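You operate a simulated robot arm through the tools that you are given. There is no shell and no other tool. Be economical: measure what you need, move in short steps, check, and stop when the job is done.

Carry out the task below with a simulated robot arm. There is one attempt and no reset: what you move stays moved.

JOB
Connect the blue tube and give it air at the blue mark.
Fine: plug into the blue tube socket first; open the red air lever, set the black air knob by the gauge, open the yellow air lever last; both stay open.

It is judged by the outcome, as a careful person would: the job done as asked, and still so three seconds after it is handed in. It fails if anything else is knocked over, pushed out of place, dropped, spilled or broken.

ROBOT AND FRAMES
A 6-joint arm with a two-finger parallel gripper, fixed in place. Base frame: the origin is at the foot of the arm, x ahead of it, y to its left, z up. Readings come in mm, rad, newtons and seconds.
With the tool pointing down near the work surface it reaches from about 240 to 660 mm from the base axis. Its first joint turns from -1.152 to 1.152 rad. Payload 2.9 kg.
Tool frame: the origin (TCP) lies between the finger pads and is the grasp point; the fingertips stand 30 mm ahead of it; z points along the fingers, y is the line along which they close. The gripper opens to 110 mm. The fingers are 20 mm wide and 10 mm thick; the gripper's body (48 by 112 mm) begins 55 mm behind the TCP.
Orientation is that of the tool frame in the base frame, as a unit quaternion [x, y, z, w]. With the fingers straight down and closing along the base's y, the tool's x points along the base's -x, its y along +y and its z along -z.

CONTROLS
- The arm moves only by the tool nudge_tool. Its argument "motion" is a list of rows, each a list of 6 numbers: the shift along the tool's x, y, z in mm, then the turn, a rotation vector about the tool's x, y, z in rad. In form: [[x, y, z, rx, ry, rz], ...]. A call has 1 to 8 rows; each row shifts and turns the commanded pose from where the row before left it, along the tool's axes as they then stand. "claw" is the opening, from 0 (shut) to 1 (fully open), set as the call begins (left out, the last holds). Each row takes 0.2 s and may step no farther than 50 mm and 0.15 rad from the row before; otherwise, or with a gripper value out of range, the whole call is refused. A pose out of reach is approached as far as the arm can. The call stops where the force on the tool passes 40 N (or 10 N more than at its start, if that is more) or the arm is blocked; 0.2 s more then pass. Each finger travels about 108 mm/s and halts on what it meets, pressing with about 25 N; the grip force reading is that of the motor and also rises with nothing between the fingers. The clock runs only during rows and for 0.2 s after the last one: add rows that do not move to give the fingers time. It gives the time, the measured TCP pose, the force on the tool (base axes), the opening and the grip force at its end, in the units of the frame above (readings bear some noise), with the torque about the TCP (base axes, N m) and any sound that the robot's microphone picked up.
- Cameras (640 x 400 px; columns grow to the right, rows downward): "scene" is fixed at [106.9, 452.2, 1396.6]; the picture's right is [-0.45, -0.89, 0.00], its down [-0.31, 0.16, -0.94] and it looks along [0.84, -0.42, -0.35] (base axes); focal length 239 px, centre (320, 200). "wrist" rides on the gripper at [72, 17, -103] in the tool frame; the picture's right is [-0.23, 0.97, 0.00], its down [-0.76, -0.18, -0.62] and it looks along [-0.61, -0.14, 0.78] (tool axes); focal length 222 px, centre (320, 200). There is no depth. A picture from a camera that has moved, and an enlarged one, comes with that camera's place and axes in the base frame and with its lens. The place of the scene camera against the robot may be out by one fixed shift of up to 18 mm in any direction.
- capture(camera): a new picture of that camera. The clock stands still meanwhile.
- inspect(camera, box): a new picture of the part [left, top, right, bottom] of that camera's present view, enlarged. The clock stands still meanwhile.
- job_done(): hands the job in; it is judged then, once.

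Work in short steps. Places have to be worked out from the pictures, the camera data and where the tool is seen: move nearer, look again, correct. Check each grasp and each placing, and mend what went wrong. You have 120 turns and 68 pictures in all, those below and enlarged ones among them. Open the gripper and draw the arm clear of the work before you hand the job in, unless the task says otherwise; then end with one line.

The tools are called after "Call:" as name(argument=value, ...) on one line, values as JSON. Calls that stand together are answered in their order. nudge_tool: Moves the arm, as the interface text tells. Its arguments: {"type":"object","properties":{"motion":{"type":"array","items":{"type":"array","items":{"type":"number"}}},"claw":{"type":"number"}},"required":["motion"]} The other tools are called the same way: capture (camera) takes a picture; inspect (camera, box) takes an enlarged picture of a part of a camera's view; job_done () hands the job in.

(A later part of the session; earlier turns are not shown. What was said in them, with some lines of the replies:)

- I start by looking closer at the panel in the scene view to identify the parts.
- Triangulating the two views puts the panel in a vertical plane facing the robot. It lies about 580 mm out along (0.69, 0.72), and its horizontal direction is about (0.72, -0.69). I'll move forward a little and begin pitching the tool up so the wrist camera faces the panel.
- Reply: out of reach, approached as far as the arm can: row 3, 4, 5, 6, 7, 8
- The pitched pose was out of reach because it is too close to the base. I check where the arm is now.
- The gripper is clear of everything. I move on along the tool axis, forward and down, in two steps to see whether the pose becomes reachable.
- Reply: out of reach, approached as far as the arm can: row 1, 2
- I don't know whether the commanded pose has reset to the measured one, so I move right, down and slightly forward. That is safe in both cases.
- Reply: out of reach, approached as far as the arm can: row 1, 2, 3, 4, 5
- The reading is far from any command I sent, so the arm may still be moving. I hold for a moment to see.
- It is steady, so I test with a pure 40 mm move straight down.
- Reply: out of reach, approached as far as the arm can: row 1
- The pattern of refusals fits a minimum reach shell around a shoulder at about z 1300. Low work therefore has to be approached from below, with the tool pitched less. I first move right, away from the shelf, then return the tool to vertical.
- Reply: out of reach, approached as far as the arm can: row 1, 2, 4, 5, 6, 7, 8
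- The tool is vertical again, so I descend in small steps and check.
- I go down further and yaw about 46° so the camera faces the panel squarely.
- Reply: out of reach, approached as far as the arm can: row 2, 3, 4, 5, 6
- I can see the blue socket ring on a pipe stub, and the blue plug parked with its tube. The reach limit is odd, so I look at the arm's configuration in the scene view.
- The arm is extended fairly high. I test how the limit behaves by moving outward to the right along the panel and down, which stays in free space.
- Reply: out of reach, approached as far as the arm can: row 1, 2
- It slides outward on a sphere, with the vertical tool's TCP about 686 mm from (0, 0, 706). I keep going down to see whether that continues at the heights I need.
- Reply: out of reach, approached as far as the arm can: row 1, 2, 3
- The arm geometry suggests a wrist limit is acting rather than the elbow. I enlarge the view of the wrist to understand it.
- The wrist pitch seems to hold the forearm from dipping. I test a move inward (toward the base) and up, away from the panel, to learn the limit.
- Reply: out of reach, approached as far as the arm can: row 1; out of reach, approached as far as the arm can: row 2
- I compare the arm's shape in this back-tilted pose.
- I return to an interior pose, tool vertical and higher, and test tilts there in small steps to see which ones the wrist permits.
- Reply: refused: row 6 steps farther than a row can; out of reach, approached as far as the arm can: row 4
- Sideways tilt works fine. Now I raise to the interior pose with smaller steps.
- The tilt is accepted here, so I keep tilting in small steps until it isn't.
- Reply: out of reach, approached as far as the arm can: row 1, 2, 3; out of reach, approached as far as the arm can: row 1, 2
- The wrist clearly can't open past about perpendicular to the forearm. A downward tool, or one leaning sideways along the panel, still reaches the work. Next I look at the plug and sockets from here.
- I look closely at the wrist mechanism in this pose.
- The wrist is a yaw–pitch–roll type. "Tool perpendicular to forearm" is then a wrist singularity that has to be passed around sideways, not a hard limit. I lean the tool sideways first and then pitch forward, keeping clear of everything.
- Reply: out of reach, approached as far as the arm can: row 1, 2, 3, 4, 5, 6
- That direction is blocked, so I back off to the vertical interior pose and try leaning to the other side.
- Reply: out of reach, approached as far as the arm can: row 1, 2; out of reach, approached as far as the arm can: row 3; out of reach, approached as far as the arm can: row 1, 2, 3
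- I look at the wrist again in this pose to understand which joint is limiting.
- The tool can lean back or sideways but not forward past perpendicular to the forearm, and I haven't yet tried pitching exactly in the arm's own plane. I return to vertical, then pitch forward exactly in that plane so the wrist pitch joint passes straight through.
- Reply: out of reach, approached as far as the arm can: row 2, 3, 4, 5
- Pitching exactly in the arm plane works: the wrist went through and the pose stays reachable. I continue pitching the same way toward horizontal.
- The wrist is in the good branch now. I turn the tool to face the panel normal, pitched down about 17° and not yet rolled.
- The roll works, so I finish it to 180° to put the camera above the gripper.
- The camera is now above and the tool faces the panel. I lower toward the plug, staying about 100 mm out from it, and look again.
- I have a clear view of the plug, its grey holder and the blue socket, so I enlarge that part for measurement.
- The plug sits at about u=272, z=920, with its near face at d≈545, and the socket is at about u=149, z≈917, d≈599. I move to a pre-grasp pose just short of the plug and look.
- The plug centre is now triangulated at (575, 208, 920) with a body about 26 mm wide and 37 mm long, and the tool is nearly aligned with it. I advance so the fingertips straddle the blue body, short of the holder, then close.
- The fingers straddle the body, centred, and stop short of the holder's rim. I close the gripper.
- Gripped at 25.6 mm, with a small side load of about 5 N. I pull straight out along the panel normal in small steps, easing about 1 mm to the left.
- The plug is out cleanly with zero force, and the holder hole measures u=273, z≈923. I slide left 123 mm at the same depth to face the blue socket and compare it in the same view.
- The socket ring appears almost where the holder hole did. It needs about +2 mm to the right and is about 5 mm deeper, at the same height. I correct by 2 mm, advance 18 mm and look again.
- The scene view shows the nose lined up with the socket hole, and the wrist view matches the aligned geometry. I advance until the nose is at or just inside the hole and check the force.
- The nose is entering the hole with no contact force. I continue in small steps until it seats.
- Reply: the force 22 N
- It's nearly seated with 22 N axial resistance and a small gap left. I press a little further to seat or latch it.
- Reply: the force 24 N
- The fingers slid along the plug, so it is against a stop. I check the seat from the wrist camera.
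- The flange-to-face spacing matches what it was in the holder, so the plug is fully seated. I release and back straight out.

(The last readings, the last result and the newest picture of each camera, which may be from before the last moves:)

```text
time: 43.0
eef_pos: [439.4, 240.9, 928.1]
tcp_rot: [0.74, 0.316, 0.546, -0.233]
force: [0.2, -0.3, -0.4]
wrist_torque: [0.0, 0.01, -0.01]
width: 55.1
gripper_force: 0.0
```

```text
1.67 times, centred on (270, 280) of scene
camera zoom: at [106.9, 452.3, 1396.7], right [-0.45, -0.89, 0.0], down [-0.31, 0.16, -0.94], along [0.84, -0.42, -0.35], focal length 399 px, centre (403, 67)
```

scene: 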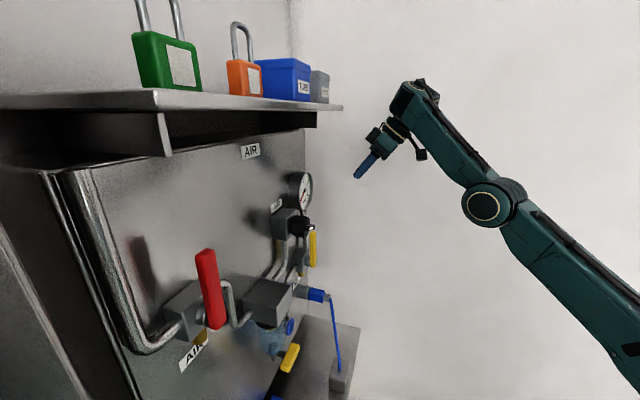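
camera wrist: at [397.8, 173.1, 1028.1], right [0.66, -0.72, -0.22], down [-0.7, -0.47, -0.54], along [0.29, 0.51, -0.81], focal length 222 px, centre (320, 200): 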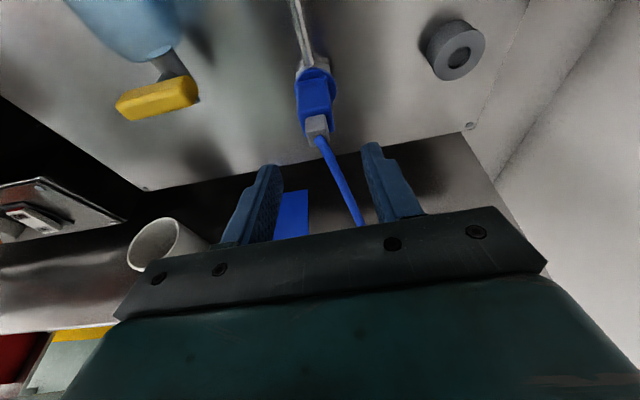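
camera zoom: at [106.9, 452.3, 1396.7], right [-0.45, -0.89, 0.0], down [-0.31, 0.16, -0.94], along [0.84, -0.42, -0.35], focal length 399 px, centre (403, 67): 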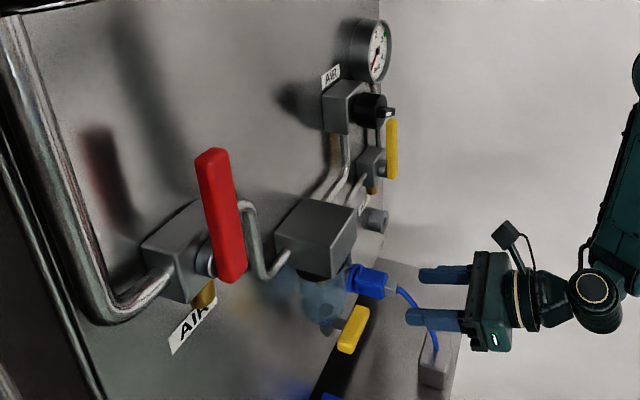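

The plug is connected and holding. Next is the red lever, so I back off and move up-left for a wrist view of the red valve.

Call:
nudge_tool(motion=[[10, 0, -40, 0, 0, 0], [36, -20, -16, 0, 0, 0], [36, -20, -16, 0, 0, 0], [36, -20, -16, 0, 0, 0], [36, -20, -16, 0, 0, 0], [36, -20, -16, 0, 0, 0]], claw=0)

Call:
capture(camera="wrist")

```text
time: 44.4
eef_pos: [326.5, 267.0, 1143.6]
tcp_rot: [0.741, 0.316, 0.546, -0.233]
force: [-0.2, 1.3, -0.5]
wrist_torque: [-0.01, -0.02, 0.01]
width: 0.0
gripper_force: 25.3
```

```text
33 pictures are left
camera wrist: at [284.7, 199.2, 1244.2], right [0.66, -0.72, -0.22], down [-0.7, -0.47, -0.54], along [0.29, 0.51, -0.81], focal length 222 px, centre (320, 200)
```

wrist: 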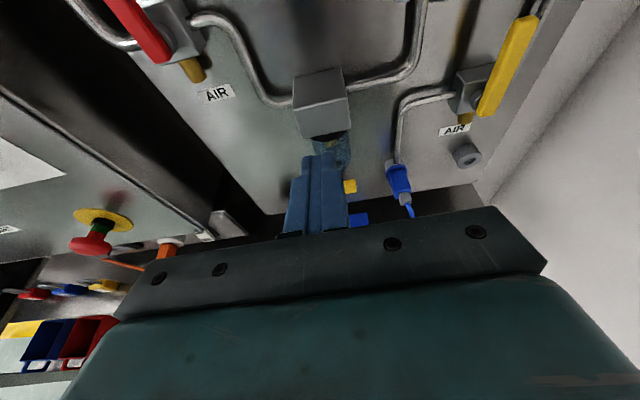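

The red handle stands vertical at about u=-77, z 1177–1268, d≈567, with its pivot near z≈1185. I bring the closed fingers to the left of its upper part, still in front of it, and check.

Call:
nudge_tool(motion=[[24, -32, -2, 0, 0, 0], [24, -32, -2, 0, 0, 0], [24, -32, -2, 0, 0, 0], [24, -32, -2, 0, 0, 0], [20, -29, 30, 0, 0, 0], [0, 0, 25, 0, 0, 0]])

Call:
capture(camera="wrist")

Call:
capture(camera="scene")

```text
time: 45.8
eef_pos: [359.6, 319.4, 1194.6]
tcp_rot: [0.739, 0.32, 0.545, -0.234]
force: [0.0, 1.0, -0.4]
wrist_torque: [-0.02, 0.01, 0.0]
width: 0.0
gripper_force: 24.8
out of reach, approached as far as the arm can: row 1, 2, 3, 4, 5, 6
```

```text
32 pictures are left
camera wrist: at [318.9, 250.4, 1293.8], right [0.66, -0.72, -0.21], down [-0.69, -0.48, -0.54], along [0.29, 0.51, -0.81], focal length 222 px, centre (320, 200)
```

wrist: 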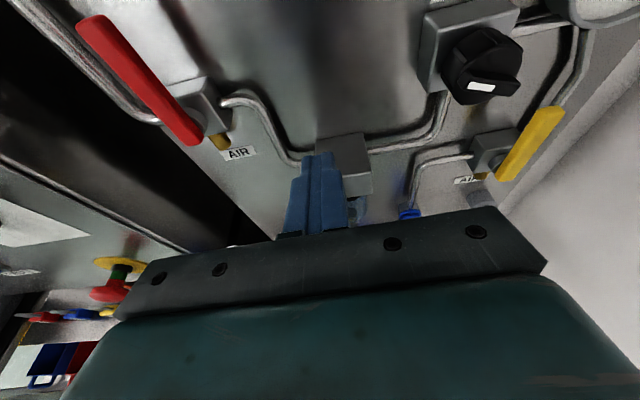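

```text
31 pictures are left
```

scene: 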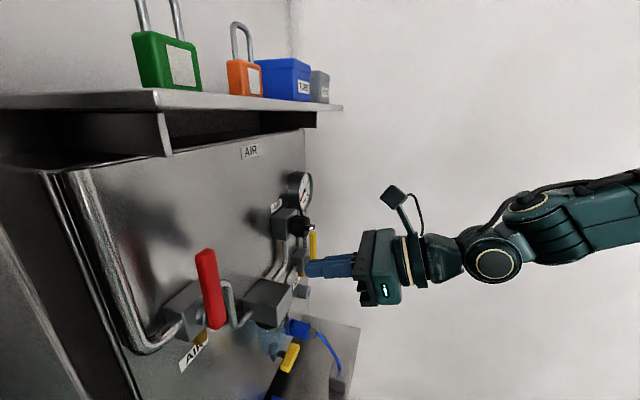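

That left position is out of reach at this shallow pitch. I'll pitch the tool further down and roll it so the camera goes to the right side, which also keeps it away from the shelf.

Call:
nudge_tool(motion=[[0, 0, -20, 0, -0.13, 0], [0, 0, -10, 0, -0.13, 0], [0, 0, 0, 0, -0.14, 0], [0, 0, 0, 0, 0, 0.15], [0, 0, 0, 0, 0, 0.15], [0, 0, 0, 0, 0, 0.15], [0, 0, 0, 0, 0, 0.15], [0, 0, 0, 0, 0, 0.15]])

Call:
nudge_tool(motion=[[0, 0, 0, 0, 0, 0.15], [0, 0, 0, 0, 0, 0.15], [0, 0, 0, 0, 0, 0.15], [0, 0, 0, 0, 0, 0.15], [0, 0, 0, 0, 0, 0.15], [0, 0, 0, 0, 0, 0.07]])

```text
time: 47.6
eef_pos: [358.6, 88.3, 1042.3]
tcp_rot: [0.905, 0.028, 0.301, -0.299]
force: [0.2, 0.5, 0.3]
wrist_torque: [-0.01, 0.01, -0.02]
width: 0.1
gripper_force: 24.9
out of reach, approached as far as the arm can: row 1, 2, 3, 4, 5, 6, 7, 8
```

```text
time: 49.0
eef_pos: [310.7, -46.5, 903.4]
tcp_rot: [0.842, -0.336, 0.16, -0.392]
force: [0.0, -0.5, 0.3]
wrist_torque: [-0.02, -0.01, 0.02]
width: 0.0
gripper_force: 25.0
out of reach, approached as far as the arm can: row 1, 2, 3, 4, 5, 6
```

The arm swung through free space to hold the orientation, and nothing was touched. The orientation is now what I wanted, so I come back toward the panel in stages.

Call:
nudge_tool(motion=[[-10, -42.7, 12.2, 0, 0, 0], [-10, -42.7, 12.2, 0, 0, 0], [-10, -42.7, 12.2, 0, 0, 0], [-10, -42.7, 12.2, 0, 0, 0], [-10, -42.7, 12.2, 0, 0, 0], [-10, -42.7, 12.2, 0, 0, 0]])

```text
time: 50.4
eef_pos: [329.5, -8.7, 874.4]
tcp_rot: [0.841, -0.336, 0.16, -0.393]
force: [0.4, 0.1, 0.1]
wrist_torque: [0.01, -0.01, 0.01]
width: 0.1
gripper_force: 24.8
out of reach, approached as far as the arm can: row 1, 2, 3, 4, 5, 6
```

This looks like the last joint's roll limit. I roll back to the camera-up orientation and see if positions become free again.

Call:
nudge_tool(motion=[[0, 0, 0, 0, 0, -0.15], [0, 0, 0, 0, 0, -0.15], [0, 0, 0, 0, 0, -0.15], [0, 0, 0, 0, 0, -0.15], [0, 0, 0, 0, 0, -0.15], [0, 0, 0, 0, 0, -0.15]])

Call:
nudge_tool(motion=[[0, 0, 0, 0, 0, -0.15], [0, 0, 0, 0, 0, -0.15], [0, 0, 0, 0, 0, -0.15], [0, 0, 0, 0, 0, -0.15], [0, 0, 0, 0, 0, -0.07]])

```text
time: 51.8
eef_pos: [330.1, -10.4, 874.6]
tcp_rot: [0.905, 0.064, 0.311, -0.283]
force: [-0.7, -0.2, -0.8]
wrist_torque: [-0.02, -0.01, -0.03]
width: 0.2
gripper_force: 24.8
```

```text
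time: 53.0
eef_pos: [329.1, -10.2, 875.4]
tcp_rot: [0.833, 0.358, 0.387, -0.166]
force: [-0.6, -0.1, -0.3]
wrist_torque: [0.0, -0.01, 0.01]
width: 0.0
gripper_force: 24.9
```

Free again. I roll on to the camera-below orientation, which looks horizontally at the panel and stays well away from the shelf.

Call:
nudge_tool(motion=[[0, 0, 0, 0, 0, -0.15], [0, 0, 0, 0, 0, -0.15], [0, 0, 0, 0, 0, -0.15], [0, 0, 0, 0, 0, -0.15], [0, 0, 0, 0, 0, -0.15], [0, 0, 0, 0, 0, -0.15], [0, 0, 0, 0, 0, -0.15]])

Call:
nudge_tool(motion=[[0, 0, 0, 0, 0, -0.15], [0, 0, 0, 0, 0, -0.15], [0, 0, 0, 0, 0, -0.15], [0, 0, 0, 0, 0, -0.15], [0, 0, 0, 0, 0, -0.15], [0, 0, 0, 0, 0, -0.15], [0, 0, 0, 0, 0, -0.15]])

Call:
nudge_tool(motion=[[0, 0, 0, 0, 0, -0.15], [0, 0, 0, 0, 0, -0.15], [0, 0, 0, 0, 0, -0.15], [0, 0, 0, 0, 0, -0.15], [0, 0, 0, 0, 0, -0.15], [0, 0, 0, 0, 0, -0.15], [0, 0, 0, 0, 0, -0.11]])

```text
time: 54.6
eef_pos: [329.1, -12.0, 874.3]
tcp_rot: [0.542, 0.727, 0.418, 0.051]
force: [0.0, -0.4, -0.1]
wrist_torque: [0.0, 0.02, 0.01]
width: 0.2
gripper_force: 25.1
```

```text
time: 56.2
eef_pos: [329.1, -10.0, 875.1]
tcp_rot: [0.105, 0.901, 0.336, 0.254]
force: [0.0, -0.5, 0.2]
wrist_torque: [0.05, 0.02, -0.02]
width: 0.1
gripper_force: 24.7
```

```text
time: 57.8
eef_pos: [329.2, -11.4, 873.8]
tcp_rot: [-0.344, 0.839, 0.172, 0.385]
force: [-0.6, 0.3, 0.2]
wrist_torque: [0.03, -0.02, 0.03]
width: 0.1
gripper_force: 24.9
```

Orientation reached. I move up and left toward a waypoint in front of the panel.

Call:
nudge_tool(motion=[[-41.3, 20.9, -1.1, 0, 0, 0], [-41.3, 20.9, -1.1, 0, 0, 0], [-41.3, 20.9, -1.1, 0, 0, 0], [-41.3, 20.9, -1.1, 0, 0, 0], [-41.3, 20.9, -1.1, 0, 0, 0], [-41.3, 20.9, -1.1, 0, 0, 0], [-41.3, 20.9, -1.1, 0, 0, 0]])

```text
time: 59.4
eef_pos: [375.5, 210.0, 1104.6]
tcp_rot: [-0.342, 0.84, 0.172, 0.385]
force: [0.3, 0.4, 0.3]
wrist_torque: [0.03, 0.03, 0.01]
width: 0.0
gripper_force: 25.3
out of reach, approached as far as the arm can: row 1, 2
```

Good, this is reachable. I go on to the spot left of the red handle's upper part, still 40 mm in front of it.

Call:
nudge_tool(motion=[[-23.4, 33, -13, 0, 0, 0], [-23.4, 33, -13, 0, 0, 0], [-23.4, 33, -3, 0, 0, 0], [-23.4, 33, -3, 0, 0, 0], [-23.4, 33, -3, 0, 0, 0], [-23.4, 33, 5, 0, 0, 0], [-23.4, 33, 7, 0, 0, 0]])

Call:
capture(camera="wrist")

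Call:
capture(camera="scene")

```text
time: 61.0
eef_pos: [281.6, 433.1, 1250.7]
tcp_rot: [-0.342, 0.84, 0.173, 0.385]
force: [0.6, 0.6, 0.5]
wrist_torque: [0.02, -0.01, 0.0]
width: 0.0
gripper_force: 25.4
out of reach, approached as far as the arm can: row 7
```

```text
30 pictures are left
camera wrist: at [180.6, 354.0, 1262.2], right [-0.58, 0.79, 0.2], down [0.16, -0.13, 0.98], along [0.8, 0.6, -0.04], focal length 222 px, centre (320, 200)
```

wrist: 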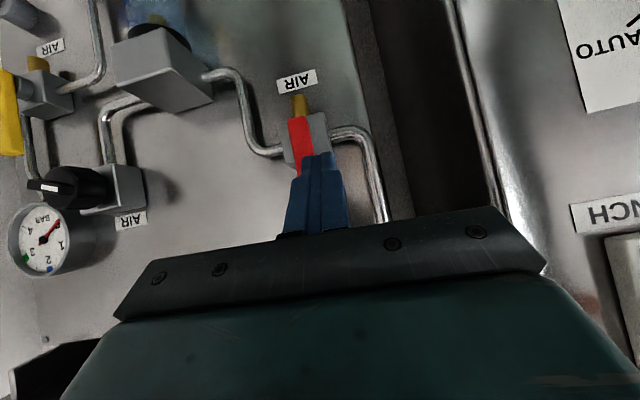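

```text
29 pictures are left
```

scene: 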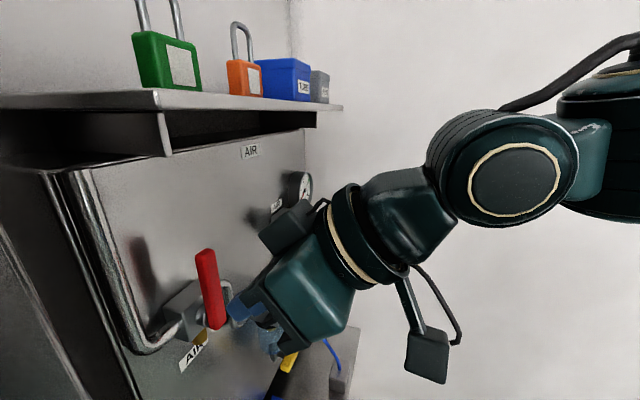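

The handle lies at u from -87 to -67, and my finger's right edge is just at its left face. I yaw the tool slightly left to gain reach, shift left, then go in beside the handle.

Call:
nudge_tool(motion=[[0, 0, 0, -0.0765, 0, -0.0644], [0, 0, 0, -0.0765, 0, -0.0644], [-1, 9, 1.2, 0, 0, 0]])

Call:
nudge_tool(motion=[[-9.9, -3.1, 11.8, 0, 0, 0], [-9.9, -3.1, 11.8, 0, 0, 0], [-9.9, -3.1, 11.8, 0, 0, 0]])

Call:
inspect(camera="scene", box=[140, 220, 300, 360])

Call:
inspect(camera="wrist", box=[220, 60, 420, 220])

```text
time: 61.8
eef_pos: [274.2, 438.7, 1248.7]
tcp_rot: [-0.425, 0.8, 0.211, 0.368]
force: [-0.5, 0.1, -0.2]
wrist_torque: [-0.01, -0.03, 0.02]
width: 0.1
gripper_force: 25.2
```

```text
time: 62.6
eef_pos: [308.2, 470.7, 1248.6]
tcp_rot: [-0.425, 0.8, 0.21, 0.367]
force: [-0.9, 1.6, -0.3]
wrist_torque: [0.01, 0.03, -0.02]
width: 0.0
gripper_force: 25.1
```

```text
2.86 times, centred on (220, 290) of scene
camera zoom: at [106.9, 452.2, 1396.6], right [-0.45, -0.89, 0.0], down [-0.31, 0.16, -0.94], along [0.84, -0.42, -0.35], focal length 683 px, centre (606, -57)
```

zoom: 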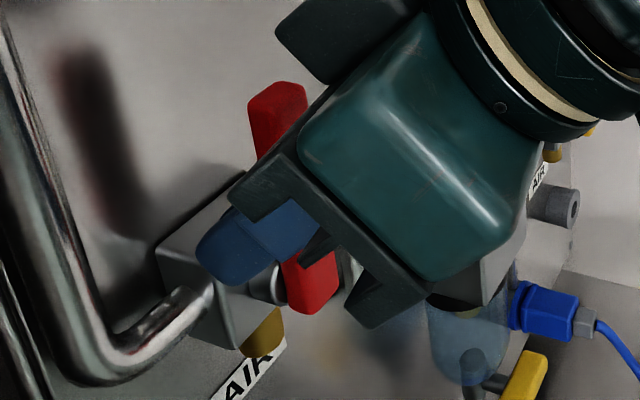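

```text
2.50 times, centred on (320, 140) of wrist
camera zoom: at [224.9, 374.7, 1259.9], right [-0.73, 0.66, 0.2], down [0.17, -0.1, 0.98], along [0.66, 0.75, -0.04], focal length 555 px, centre (320, 350)
```

zoom: 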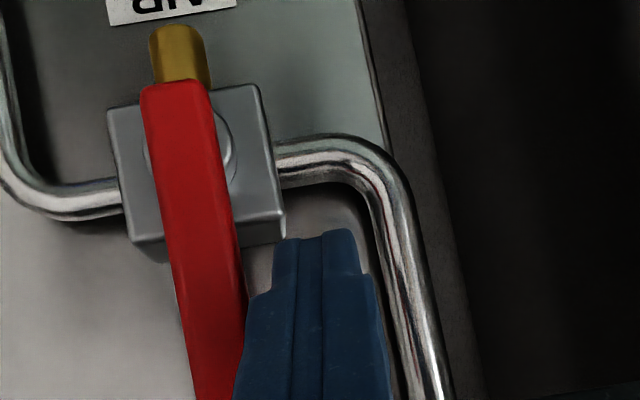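

The finger is well placed on the handle's left side. I push it to the right gently, in the first part of the opening arc, and watch the force.

Call:
nudge_tool(motion=[[0.8, -11.8, -2.5, 0, 0, 0], [0, -6.1, -1.6, 0, 0, 0], [0, -6.1, -1.6, 0, 0, 0]])

Call:
inspect(camera="wrist", box=[220, 60, 420, 220])

```text
time: 63.4
eef_pos: [324.7, 453.7, 1251.7]
tcp_rot: [-0.424, 0.801, 0.21, 0.368]
force: [-0.2, 1.3, -0.1]
wrist_torque: [0.02, 0.0, 0.06]
width: 0.2
gripper_force: 25.0
```

```text
2.50 times, centred on (320, 140) of wrist
camera zoom: at [241.2, 357.3, 1263.0], right [-0.73, 0.66, 0.2], down [0.17, -0.1, 0.98], along [0.66, 0.75, -0.04], focal length 555 px, centre (320, 350)
```

zoom: 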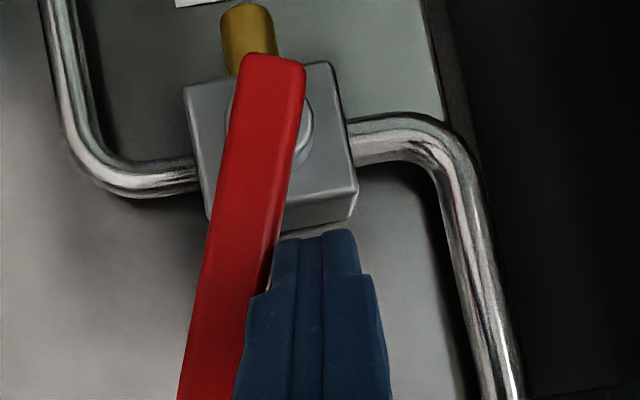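

The red lever turns right with little force. I follow the arc on toward horizontal.

Call:
nudge_tool(motion=[[0.1, -12.7, -3.3, 0, 0, 0], [3.8, -11.8, 0.1, 0, 0, 0], [6.1, -11.8, 2, 0, 0, 0], [7.9, -7.8, 4.6, 0, 0, 0], [9.4, -7.8, 5.9, 0, 0, 0]])

Call:
inspect(camera="wrist", box=[180, 40, 420, 220])

```text
time: 64.6
eef_pos: [362.2, 416.7, 1225.0]
tcp_rot: [-0.424, 0.799, 0.211, 0.37]
force: [-2.4, 2.5, 6.9]
wrist_torque: [0.09, 0.02, 0.03]
width: 0.0
gripper_force: 25.0
```

```text
2.22 times, centred on (300, 130) of wrist
camera zoom: at [277.9, 320.4, 1236.1], right [-0.73, 0.65, 0.2], down [0.17, -0.11, 0.98], along [0.66, 0.75, -0.03], focal length 494 px, centre (364, 356)
```

zoom: 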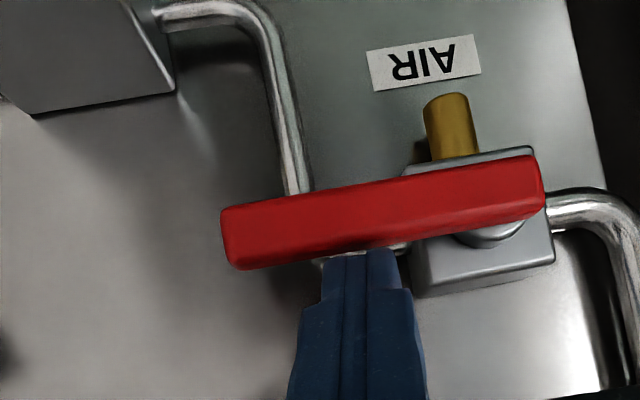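

The lever looks nearly aligned with the pipe and resistance is rising. I press a few mm further to make sure it is at its stop.

Call:
nudge_tool(motion=[[2.3, 0, 1.9, 0, 0, 0], [2.3, 0, 1.9, 0, 0, 0], [2.3, 0, 1.9, 0, 0, 0]])

Call:
inspect(camera="wrist", box=[180, 40, 420, 220])

```text
time: 65.3
eef_pos: [363.0, 417.6, 1225.7]
tcp_rot: [-0.423, 0.795, 0.214, 0.378]
force: [0.1, 0.2, 4.4]
wrist_torque: [0.02, -0.08, 0.04]
width: 0.1
gripper_force: 24.4
stopped in row 3: the force on the tool passed its limit at 42 N (the readings are from after the stop); the commanded pose is now the measured one
```

```text
2.22 times, centred on (300, 130) of wrist
camera zoom: at [278.6, 321.3, 1233.8], right [-0.73, 0.65, 0.2], down [0.16, -0.12, 0.98], along [0.66, 0.75, -0.02], focal length 494 px, centre (364, 356)
```

zoom: 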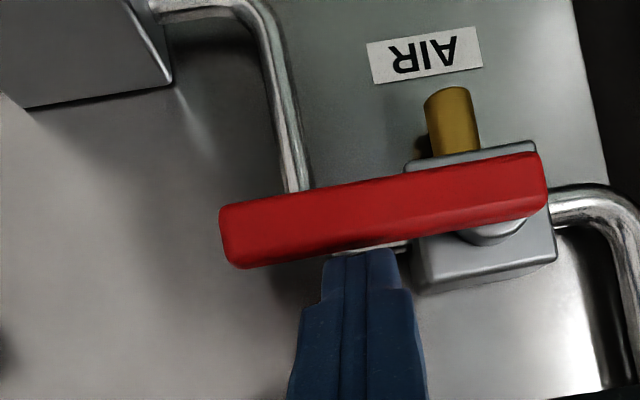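

The red lever is hard against its stop, parallel to the pipe, so it's open. I withdraw and move right to look at the knob and gauge.

Call:
nudge_tool(motion=[[-2, 0, -4, 0, 0, 0], [25, 8, -30, 0, 0, 0], [25, 8, -30, 0, 0, 0], [14, -40, -10, 0, 0, 0], [10, -45, -10, 0, 0, 0], [5, -45, -10, 0, 0, 0], [5, -45, -5, 0, 0, 0]])

Call:
capture(camera="wrist")

```text
time: 66.9
eef_pos: [423.8, 222.6, 1218.6]
tcp_rot: [-0.424, 0.796, 0.213, 0.376]
force: [0.2, 1.5, 0.0]
wrist_torque: [0.0, -0.01, 0.01]
width: 0.0
gripper_force: 25.1
```

```text
23 pictures are left
camera wrist: at [340.7, 125.8, 1226.0], right [-0.73, 0.65, 0.2], down [0.16, -0.12, 0.98], along [0.66, 0.75, -0.02], focal length 222 px, centre (320, 200)
```

wrist: 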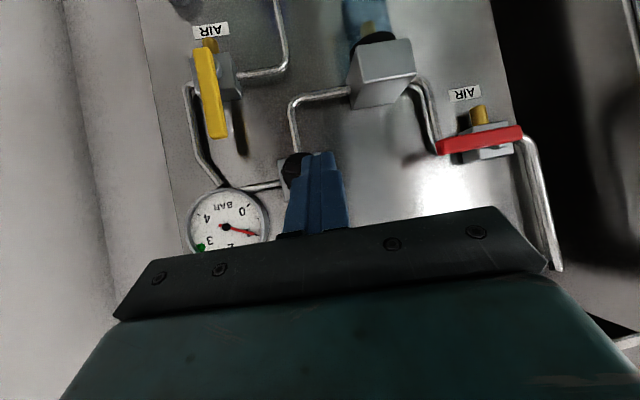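

With the red valve open the gauge already reads about 1, and the blue mark is at 2. I straighten the tool to face the panel with less pitch and open the fingers to see the knob.

Call:
nudge_tool(motion=[[0, 0, 0, 0.0765, 0, 0.0644], [-10, -10, 8, 0.0765, 0, 0.0644], [0, 0, 0, 0, -0.1, 0], [0, 0, 0, 0, -0.1, 0]], claw=0.55)

Call:
nudge_tool(motion=[[0, 0, 0, 0, -0.1, 0], [0, 0, 0, 0, -0.1, 0]])

Call:
capture(camera="wrist")

```text
time: 67.9
eef_pos: [439.9, 226.0, 1221.7]
tcp_rot: [-0.321, 0.793, 0.208, 0.474]
force: [0.3, 0.0, 0.0]
wrist_torque: [-0.06, 0.0, 0.0]
width: 60.3
gripper_force: 0.0
```

```text
time: 68.5
eef_pos: [439.6, 226.4, 1222.1]
tcp_rot: [-0.299, 0.741, 0.24, 0.551]
force: [0.4, -0.3, 0.3]
wrist_torque: [-0.03, 0.01, 0.02]
width: 60.6
gripper_force: 0.1
```

```text
22 pictures are left
camera wrist: at [342.5, 153.8, 1180.6], right [-0.64, 0.73, 0.24], down [-0.13, -0.42, 0.9], along [0.76, 0.54, 0.36], focal length 222 px, centre (320, 200)
```

wrist: 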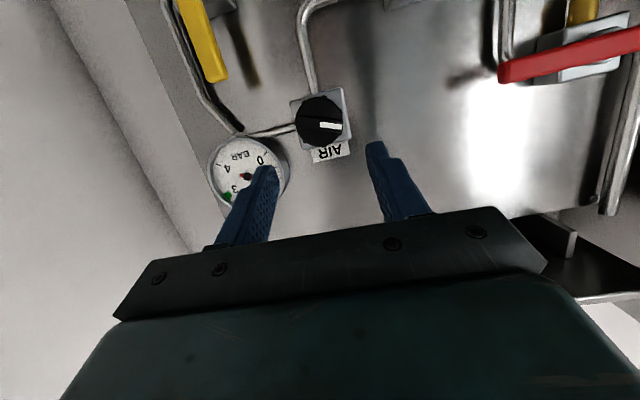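

I enlarge the knob and gauge for accurate position, pointer direction and reading.

Call:
inspect(camera="wrist", box=[190, 70, 390, 220])

```text
2.67 times, centred on (290, 145) of wrist
camera zoom: at [342.5, 153.8, 1180.6], right [-0.64, 0.73, 0.24], down [-0.13, -0.42, 0.9], along [0.76, 0.54, 0.36], focal length 592 px, centre (400, 347)
```

zoom: 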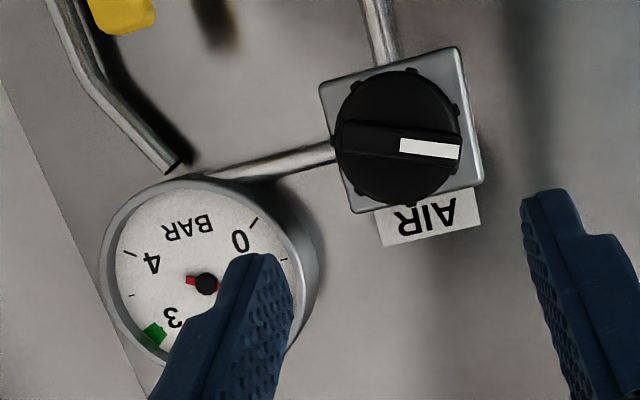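

The knob axis is at u≈162, z≈1189, diameter ~42 mm, with its face near d≈550 and its pointer at 9 o'clock. I level the tool so it lies parallel to the knob axis, so that turning is a plain roll.

Call:
nudge_tool(motion=[[0, 0, 10, 0, -0.1, 0], [0, 0, 10, 0, -0.1, 0], [0, 0, 0, 0, -0.08, 0]])

```text
time: 69.3
eef_pos: [453.8, 240.0, 1217.0]
tcp_rot: [-0.263, 0.657, 0.281, 0.649]
force: [-0.1, 0.1, -0.4]
wrist_torque: [-0.01, 0.04, 0.02]
width: 60.4
gripper_force: 0.1
```

The tool is level and parallel to the axis. I lower to the knob's height and approach until the tips are just at the knob's face, then check the centring.

Call:
nudge_tool(motion=[[27.5, 0, 0, 0, 0, 0], [0, 0, 24, 0, 0, 0]])

Call:
inspect(camera="wrist", box=[200, 80, 440, 240])

```text
time: 69.9
eef_pos: [470.4, 257.6, 1187.7]
tcp_rot: [-0.264, 0.657, 0.28, 0.649]
force: [-0.7, 0.3, 0.7]
wrist_torque: [0.0, 0.01, -0.02]
width: 60.5
gripper_force: 0.1
```

```text
2.50 times, centred on (320, 160) of wrist
camera zoom: at [383.6, 197.4, 1116.4], right [-0.68, 0.68, 0.25], down [-0.3, -0.58, 0.76], along [0.66, 0.44, 0.6], focal length 555 px, centre (320, 300)
```

zoom: 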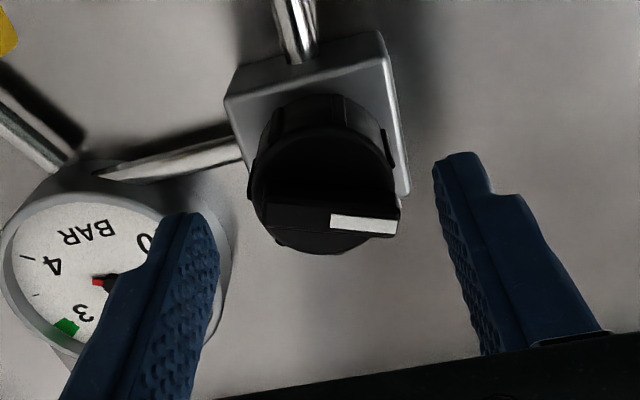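

The knob axis lines up with the tool within about 1 mm. I advance 27 mm so the tips straddle the knob body and close on it.

Call:
nudge_tool(motion=[[0, 0, 14, 0, 0, 0], [0, 0, 13, 0, 0, 0]])

Call:
nudge_tool(motion=[[0, 0, 0, 0, 0, 0], [0, 0, 0, 0, 0, 0]], claw=0.1)

```text
time: 70.5
eef_pos: [488.5, 277.2, 1189.4]
tcp_rot: [-0.263, 0.657, 0.28, 0.649]
force: [0.0, 0.5, -0.6]
wrist_torque: [0.01, 0.01, -0.05]
width: 60.5
gripper_force: 0.1
```

```text
time: 71.1
eef_pos: [489.1, 277.7, 1189.5]
tcp_rot: [-0.263, 0.657, 0.281, 0.648]
force: [-0.9, 7.8, 0.9]
wrist_torque: [-0.14, 0.12, -1.17]
width: 41.9
gripper_force: 45.4
```

Gripped at 41.9 mm, with a slight side load that I ease by 1 mm. I turn clockwise about 26° first and look at the gauge.

Call:
nudge_tool(motion=[[0, 1, 0, 0, 0, 0], [0, 0, 0, 0, 0, 0.15], [0, 0, 0, 0, 0, 0.15], [0, 0, 0, 0, 0, 0.15]])

Call:
inspect(camera="wrist", box=[120, 60, 420, 260])

```text
time: 72.1
eef_pos: [488.0, 277.2, 1189.6]
tcp_rot: [-0.109, 0.699, 0.418, 0.57]
force: [17.6, 14.5, 3.2]
wrist_torque: [-0.46, 0.48, -0.41]
width: 41.7
gripper_force: 45.3
```

```text
2.00 times, centred on (270, 160) of wrist
camera zoom: at [380.8, 238.0, 1132.9], right [-0.54, 0.54, 0.65], down [-0.08, -0.8, 0.6], along [0.84, 0.27, 0.47], focal length 444 px, centre (420, 280)
```

zoom: 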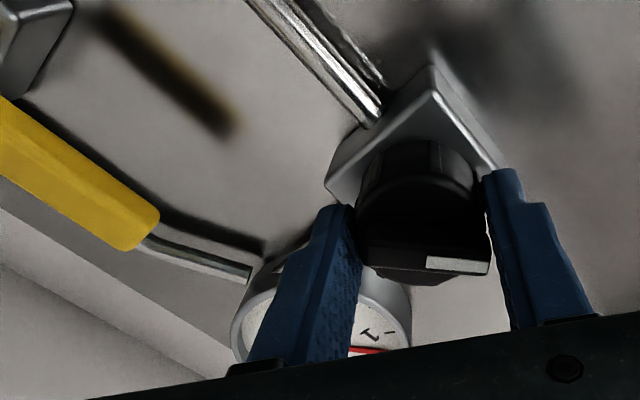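

The knob turned with the gripper. The gauge is hidden from the wrist here, so I read it from the scene camera.

Call:
inspect(camera="scene", box=[275, 165, 325, 215])

```text
8.00 times, centred on (300, 190) of scene
camera zoom: at [107.4, 452.7, 1396.4], right [-0.45, -0.89, 0.0], down [-0.31, 0.16, -0.94], along [0.84, -0.42, -0.35], focal length 1913 px, centre (480, 280)
```

zoom: 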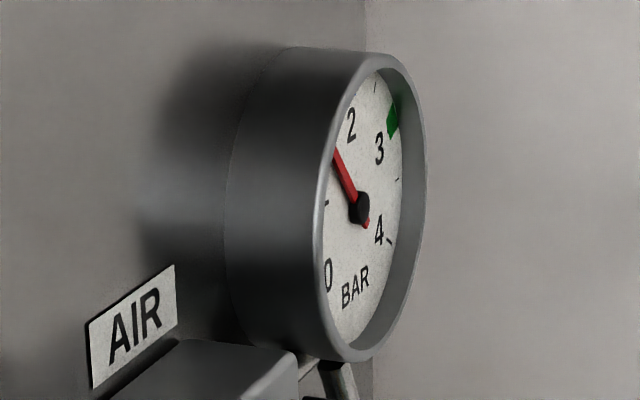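

The needle is now near 1.5 and clockwise raises it. I turn about 0.27 rad more and re-read.

Call:
nudge_tool(motion=[[0, 0, 0, 0, 0, 0.1], [0, 0, 0, 0, 0, 0.1], [0, 0, 0, 0, 0, 0.07]])

Call:
inspect(camera="scene", box=[275, 165, 325, 215])

```text
time: 72.9
eef_pos: [489.3, 277.9, 1189.4]
tcp_rot: [-0.014, 0.708, 0.49, 0.508]
force: [11.7, 15.2, 6.8]
wrist_torque: [-0.56, 0.58, -1.08]
width: 42.0
gripper_force: 45.3
```

```text
8.00 times, centred on (300, 190) of scene
camera zoom: at [107.2, 452.7, 1396.4], right [-0.45, -0.89, 0.0], down [-0.31, 0.16, -0.94], along [0.84, -0.42, -0.35], focal length 1913 px, centre (480, 280)
```

zoom: 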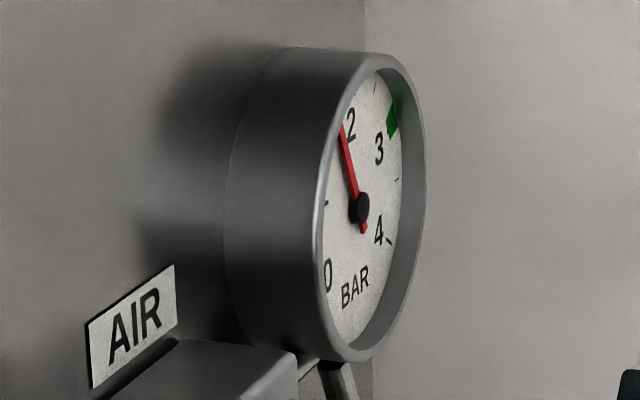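

The needle is now close to 2. I release the knob, back off, and check the needle against the blue mark from the front.

Call:
nudge_tool(motion=[[0, 0, 0, 0, 0, 0], [0, 0, 0, 0, 0, 0], [0, 0, -30, 0, 0, 0], [0, 0, -30, 0, 0, 0]], claw=0.55)

Call:
nudge_tool(motion=[[0, 0, 0, 0, 0, -0.145], [0, 0, 0, 0, 0, -0.145], [0, 0, 0, 0, 0, -0.145], [0, 0, 0, 0, 0, -0.145], [0, 0, 0, 0, 0, -0.14], [0, -45, -10, 0, 0, 0]])

Call:
capture(camera="wrist")

```text
time: 73.9
eef_pos: [445.1, 235.3, 1190.2]
tcp_rot: [-0.014, 0.708, 0.489, 0.509]
force: [0.1, -0.6, 0.3]
wrist_torque: [0.01, -0.01, 0.0]
width: 60.7
gripper_force: 0.1
```

```text
time: 75.3
eef_pos: [472.0, 194.8, 1189.5]
tcp_rot: [-0.264, 0.657, 0.279, 0.649]
force: [-0.6, -0.1, 0.4]
wrist_torque: [0.01, 0.05, 0.0]
width: 60.7
gripper_force: 0.1
```

```text
16 pictures are left
camera wrist: at [384.7, 133.7, 1116.9], right [-0.69, 0.68, 0.25], down [-0.3, -0.58, 0.76], along [0.66, 0.44, 0.6], focal length 222 px, centre (320, 200)
```

wrist: 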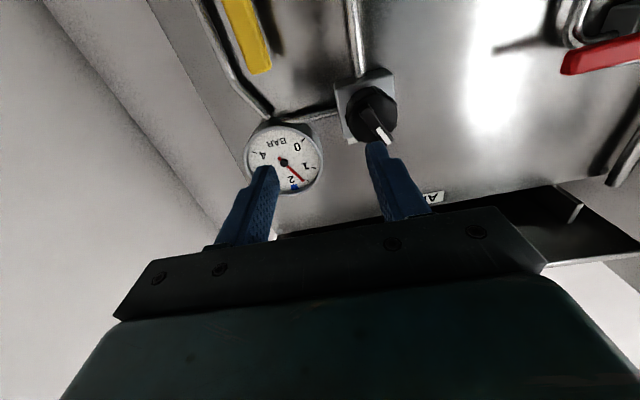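

I enlarge the gauge.

Call:
inspect(camera="wrist", box=[235, 110, 345, 205])

```text
4.21 times, centred on (290, 158) of wrist
camera zoom: at [384.7, 133.7, 1116.9], right [-0.69, 0.68, 0.25], down [-0.3, -0.58, 0.76], along [0.66, 0.44, 0.6], focal length 935 px, centre (446, 379)
```

zoom: 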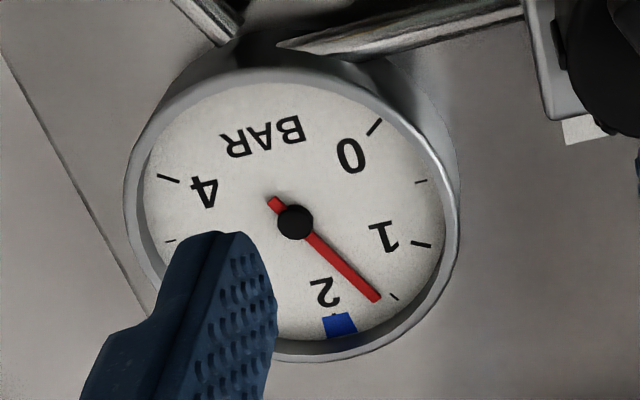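

The needle reads about 1.6 and the blue mark is at 2.0, so I need roughly 0.42 rad more. I go back onto the knob with the same alignment and grip it.

Call:
nudge_tool(motion=[[0, 45, 0, 0, 0, 0], [0, 0, 30, 0, 0, 0], [0, 0, 27, 0, 0, 0], [0, 0, 14, 0, 0, 0]])

Call:
nudge_tool(motion=[[0, 0, 0, 0, 0, 0], [0, 0, 0, 0, 0, 0]], claw=0.1)

Call:
nudge_tool(motion=[[0, 0, 0, 0, 0, 0.1], [0, 0, 0, 0, 0, 0.1], [0, 0, 0, 0, 0, 0.1], [0, 0, 0, 0, 0, 0.1]])

Call:
inspect(camera="scene", box=[275, 165, 325, 215])

```text
time: 76.3
eef_pos: [488.3, 277.7, 1190.3]
tcp_rot: [-0.263, 0.657, 0.279, 0.649]
force: [-0.8, -0.4, 0.3]
wrist_torque: [0.0, 0.02, 0.03]
width: 60.5
gripper_force: 0.2
```

```text
time: 76.9
eef_pos: [488.4, 277.7, 1190.7]
tcp_rot: [-0.263, 0.657, 0.279, 0.649]
force: [2.0, 4.7, -0.4]
wrist_torque: [-0.01, 0.02, -0.48]
width: 41.4
gripper_force: 45.3
```

```text
time: 77.9
eef_pos: [489.6, 277.8, 1190.0]
tcp_rot: [-0.127, 0.695, 0.405, 0.58]
force: [2.5, 4.8, 7.6]
wrist_torque: [-0.67, 0.67, -0.06]
width: 41.3
gripper_force: 44.8
```

```text
8.00 times, centred on (300, 190) of scene
camera zoom: at [106.9, 452.3, 1396.6], right [-0.45, -0.89, 0.0], down [-0.31, 0.16, -0.94], along [0.84, -0.42, -0.35], focal length 1913 px, centre (480, 280)
```

zoom: 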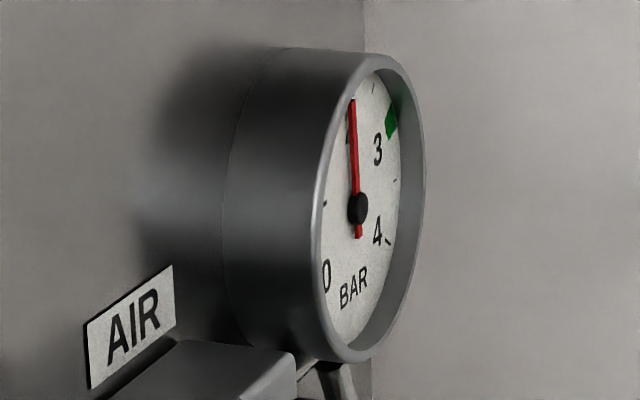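

The needle now covers the "2". I release, back off, and check the front view again.

Call:
nudge_tool(motion=[[0, 0, 0, 0, 0, 0], [0, 0, 0, 0, 0, 0], [0, 0, -30, 0, 0, 0], [0, 0, -30, 0, 0, 0]], claw=0.55)

Call:
nudge_tool(motion=[[0, 0, 0, 0, 0, -0.1], [0, 0, 0, 0, 0, -0.1], [0, 0, 0, 0, 0, -0.1], [0, 0, 0, 0, 0, -0.1], [0, -35, -10, 0, 0, 0]])

Call:
inspect(camera="wrist", box=[225, 110, 355, 205])

```text
time: 78.9
eef_pos: [446.0, 235.2, 1189.9]
tcp_rot: [-0.128, 0.696, 0.402, 0.581]
force: [-0.1, -0.7, -0.7]
wrist_torque: [0.0, -0.04, -0.02]
width: 60.4
gripper_force: 0.1
```

```text
time: 80.1
eef_pos: [463.5, 203.6, 1190.6]
tcp_rot: [-0.264, 0.657, 0.28, 0.649]
force: [-0.4, -1.4, -0.1]
wrist_torque: [0.0, 0.01, 0.03]
width: 60.5
gripper_force: 0.1
```

```text
4.21 times, centred on (290, 158) of wrist
camera zoom: at [376.4, 141.8, 1118.2], right [-0.69, 0.68, 0.25], down [-0.3, -0.58, 0.76], along [0.66, 0.44, 0.6], focal length 935 px, centre (446, 379)
```

zoom: 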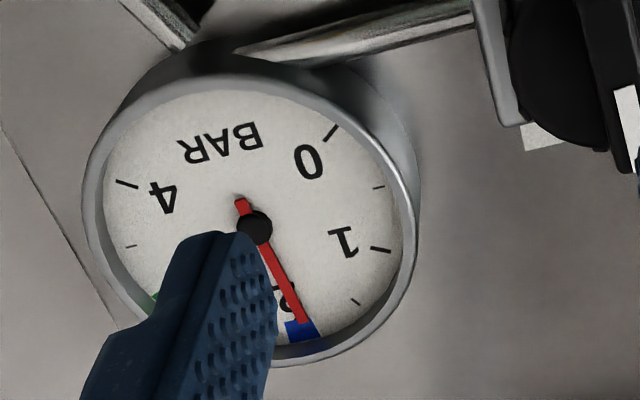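

The needle lies on the blue mark. I close the fingers to get an unobstructed view and confirm it is centred.

Call:
nudge_tool(motion=[[0, 0, 0, 0, 0, 0], [0, 0, 0, 0, 0, 0], [0, 0, -15, 0, 0, 0]], claw=0)

Call:
inspect(camera="wrist", box=[230, 120, 330, 200])

```text
time: 80.9
eef_pos: [453.7, 192.4, 1190.1]
tcp_rot: [-0.263, 0.657, 0.279, 0.649]
force: [-0.6, -0.7, 0.7]
wrist_torque: [0.02, -0.01, -0.01]
width: 0.1
gripper_force: 24.8
```

```text
5.00 times, centred on (280, 160) of wrist
camera zoom: at [365.9, 131.8, 1118.0], right [-0.69, 0.68, 0.25], down [-0.3, -0.58, 0.76], along [0.66, 0.44, 0.6], focal length 1111 px, centre (520, 400)
```

zoom: 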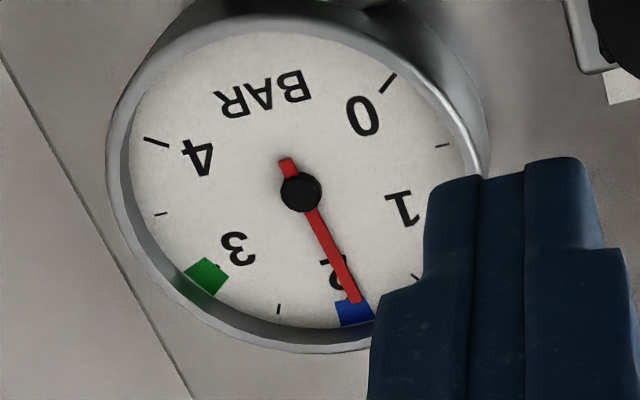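

The needle is centred on the blue mark. Now the yellow air lever: handle at u≈243, z≈1035–1128, pivot near z≈1045. I lower the closed fingers to its left side, still in front of it, and look.

Call:
nudge_tool(motion=[[45, -7, 5, 0, 0, 0], [47, -7, 10, 0, 0, 0]])

Call:
capture(camera="wrist")

```text
time: 81.5
eef_pos: [473.2, 195.5, 1096.2]
tcp_rot: [-0.263, 0.657, 0.28, 0.648]
force: [0.0, -0.5, -0.2]
wrist_torque: [0.01, 0.0, -0.06]
width: 0.0
gripper_force: 25.2
```

```text
11 pictures are left
camera wrist: at [385.9, 135.1, 1023.9], right [-0.68, 0.68, 0.25], down [-0.3, -0.58, 0.76], along [0.66, 0.44, 0.6], focal length 222 px, centre (320, 200)
```

wrist: 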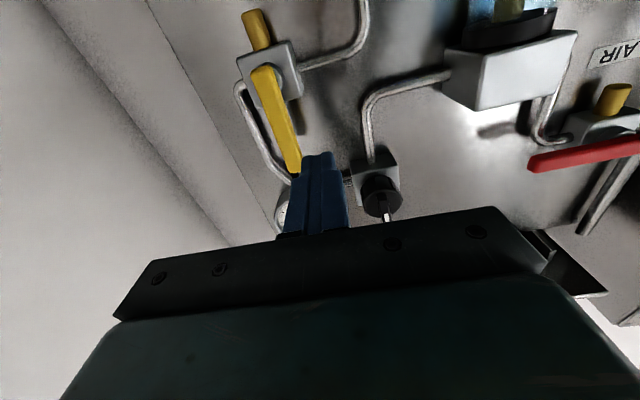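

The yellow handle is to the right of my finger, with a gap of about 19 mm. I go in alongside it and push it right in the first part of the arc.

Call:
nudge_tool(motion=[[0, 0, 40, 0, 0, 0], [0, 0, 38, 0, 0, 0]])

Call:
nudge_tool(motion=[[0, -10, 0, 0, 0, 0], [0, -10, 0, 0, 0, 0], [-1, -9, 0, 0, 0, 0]])

Call:
inspect(camera="wrist", box=[180, 20, 420, 220])

```text
time: 82.1
eef_pos: [529.5, 250.5, 1095.9]
tcp_rot: [-0.263, 0.657, 0.279, 0.649]
force: [0.2, -0.1, 0.4]
wrist_torque: [0.02, 0.0, -0.01]
width: 0.2
gripper_force: 25.0
```

```text
time: 82.9
eef_pos: [549.6, 229.8, 1094.5]
tcp_rot: [-0.263, 0.658, 0.279, 0.649]
force: [-0.2, 1.6, -0.2]
wrist_torque: [0.03, 0.03, 0.04]
width: 0.0
gripper_force: 24.9
```

```text
2.00 times, centred on (300, 120) of wrist
camera zoom: at [461.9, 169.1, 1024.0], right [-0.68, 0.68, 0.25], down [-0.3, -0.58, 0.76], along [0.66, 0.44, 0.6], focal length 444 px, centre (360, 360)
```

zoom: 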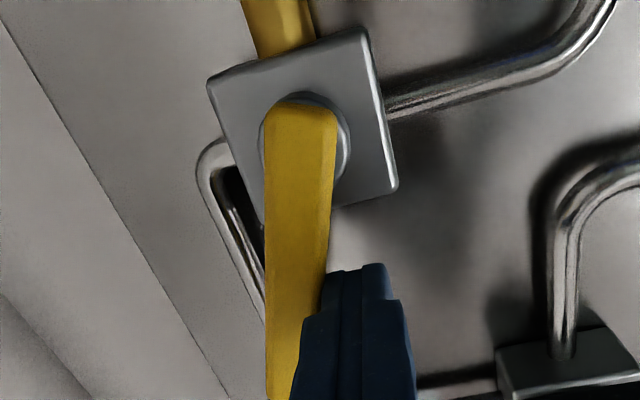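

The lever moves freely to the right. I follow the arc to horizontal.

Call:
nudge_tool(motion=[[-2, -14, 0, 0, 0, 0], [3, -12, 0, 0, 0, 0], [7, -12, 0, 0, 0, 0], [10, -8, 0, 0, 0, 0], [11, -7, 0, 0, 0, 0]])

Call:
nudge_tool(motion=[[3, 0, 0, 0, 0, 0], [3, 0, 0, 0, 0, 0], [3, 0, 0, 0, 0, 0]])

Call:
inspect(camera="wrist", box=[180, 20, 420, 220])

```text
time: 84.1
eef_pos: [584.5, 194.6, 1068.8]
tcp_rot: [-0.263, 0.655, 0.28, 0.651]
force: [-4.1, 2.1, 10.9]
wrist_torque: [0.07, -0.05, 0.03]
width: 0.1
gripper_force: 24.8
```

```text
time: 84.9
eef_pos: [585.3, 194.2, 1068.5]
tcp_rot: [-0.262, 0.649, 0.282, 0.656]
force: [-0.5, 0.5, 5.5]
wrist_torque: [0.04, -0.11, 0.07]
width: 0.2
gripper_force: 24.9
stopped in row 3: the force on the tool passed its limit at 42 N (the readings are from after the stop); the commanded pose is now the measured one
```

```text
2.00 times, centred on (300, 120) of wrist
camera zoom: at [500.2, 134.4, 994.5], right [-0.69, 0.68, 0.25], down [-0.31, -0.59, 0.74], along [0.65, 0.44, 0.62], focal length 444 px, centre (360, 360)
```

zoom: 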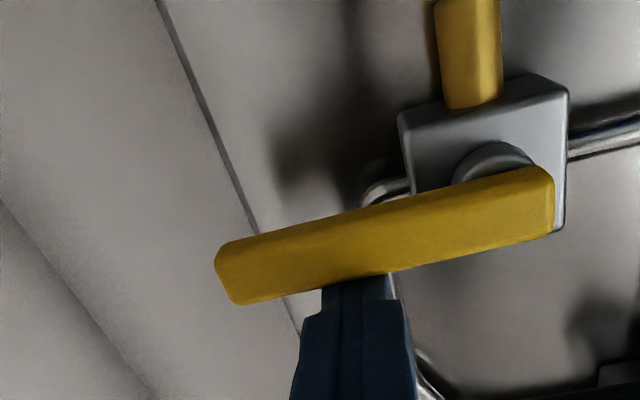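

The yellow lever is against its stop, aligned with the pipe. I withdraw straight back and check the whole panel.

Call:
nudge_tool(motion=[[-4, 0, 0, 0, 0, 0], [0, 0, -40, 0, 0, 0], [0, 0, -40, 0, 0, 0], [-30, -10, -15, 0, 0, 0], [-30, -10, -5, 0, 0, 0]])

Call:
capture(camera="wrist")

Call:
inspect(camera="scene", box=[150, 160, 390, 400])

```text
time: 86.1
eef_pos: [530.5, 105.8, 1127.2]
tcp_rot: [-0.262, 0.651, 0.28, 0.655]
force: [-0.7, 0.3, 0.3]
wrist_torque: [-0.01, -0.03, 0.0]
width: 0.3
gripper_force: 24.9
```

```text
8 pictures are left
camera wrist: at [445.0, 45.6, 1054.1], right [-0.69, 0.68, 0.25], down [-0.31, -0.59, 0.75], along [0.65, 0.44, 0.62], focal length 222 px, centre (320, 200)
```

wrist: 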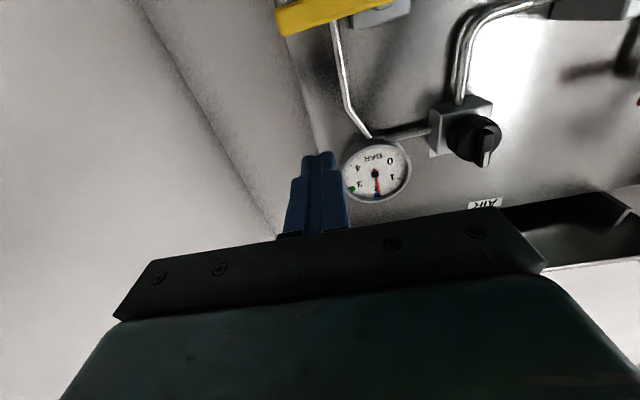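

```text
1.67 times, centred on (270, 280) of scene
camera zoom: at [106.9, 452.2, 1396.7], right [-0.45, -0.89, 0.0], down [-0.31, 0.16, -0.94], along [0.84, -0.42, -0.35], focal length 399 px, centre (403, 67)
```

zoom: 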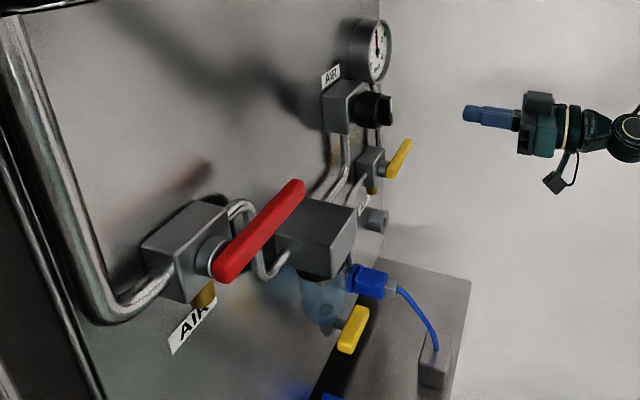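

Both levers are open and the plug is in place. I check the gauge closely once more under flow.

Call:
inspect(camera="wrist", box=[335, 130, 425, 205])

Call:
inspect(camera="scene", box=[275, 165, 325, 215])

```text
5.33 times, centred on (380, 168) of wrist
camera zoom: at [445.0, 45.6, 1054.1], right [-0.69, 0.68, 0.25], down [-0.31, -0.59, 0.75], along [0.65, 0.44, 0.62], focal length 1185 px, centre (0, 373)
```

zoom: 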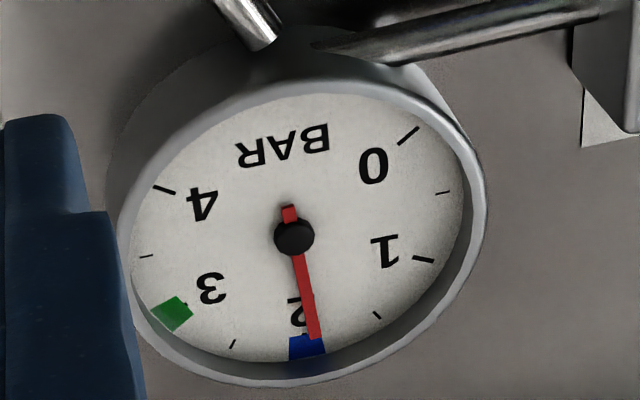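

```text
8.00 times, centred on (300, 190) of scene
camera zoom: at [106.9, 452.2, 1396.7], right [-0.45, -0.89, 0.0], down [-0.31, 0.16, -0.94], along [0.84, -0.42, -0.35], focal length 1913 px, centre (480, 280)
```

zoom: 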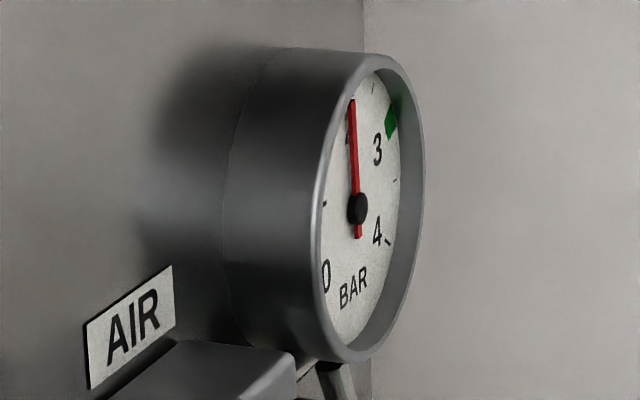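

The needle is steady within the blue mark, both levers are open and the plug is seated. I draw the arm further back, open the gripper, and wait a moment before handing in.

Call:
nudge_tool(motion=[[0, -20, -30, 0, 0, 0], [0, -20, -30, 0, 0, 0], [0, 0, 0, 0, 0, 0], [0, 0, 0, 0, 0, 0], [0, 0, 0, 0, 0, 0]], claw=0.6)

Call:
capture(camera="scene")

```text
time: 87.3
eef_pos: [516.5, 36.5, 1126.4]
tcp_rot: [-0.262, 0.65, 0.281, 0.655]
force: [0.7, 0.5, 0.5]
wrist_torque: [0.02, 0.05, 0.01]
width: 65.8
gripper_force: 0.0
```

```text
4 pictures are left
```

scene: 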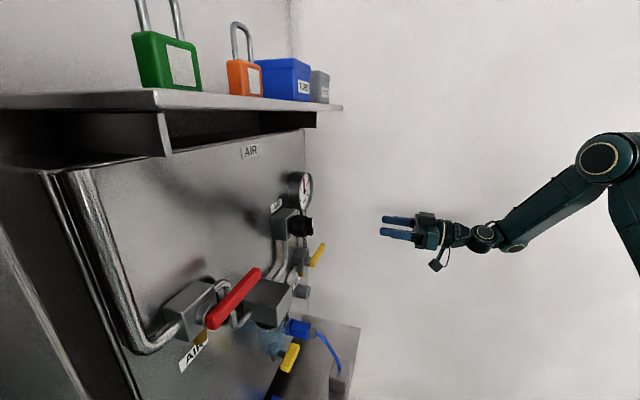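

Everything is in its intended state and the arm is clear, so I hand in the job.

Call:
job_done()

```text
The job is handed in.
```

The blue tube is plugged into its socket, the red and then the yellow air levers are open, and the gauge needle sits inside the blue mark, slightly toward its low side at about 1.95 bar.
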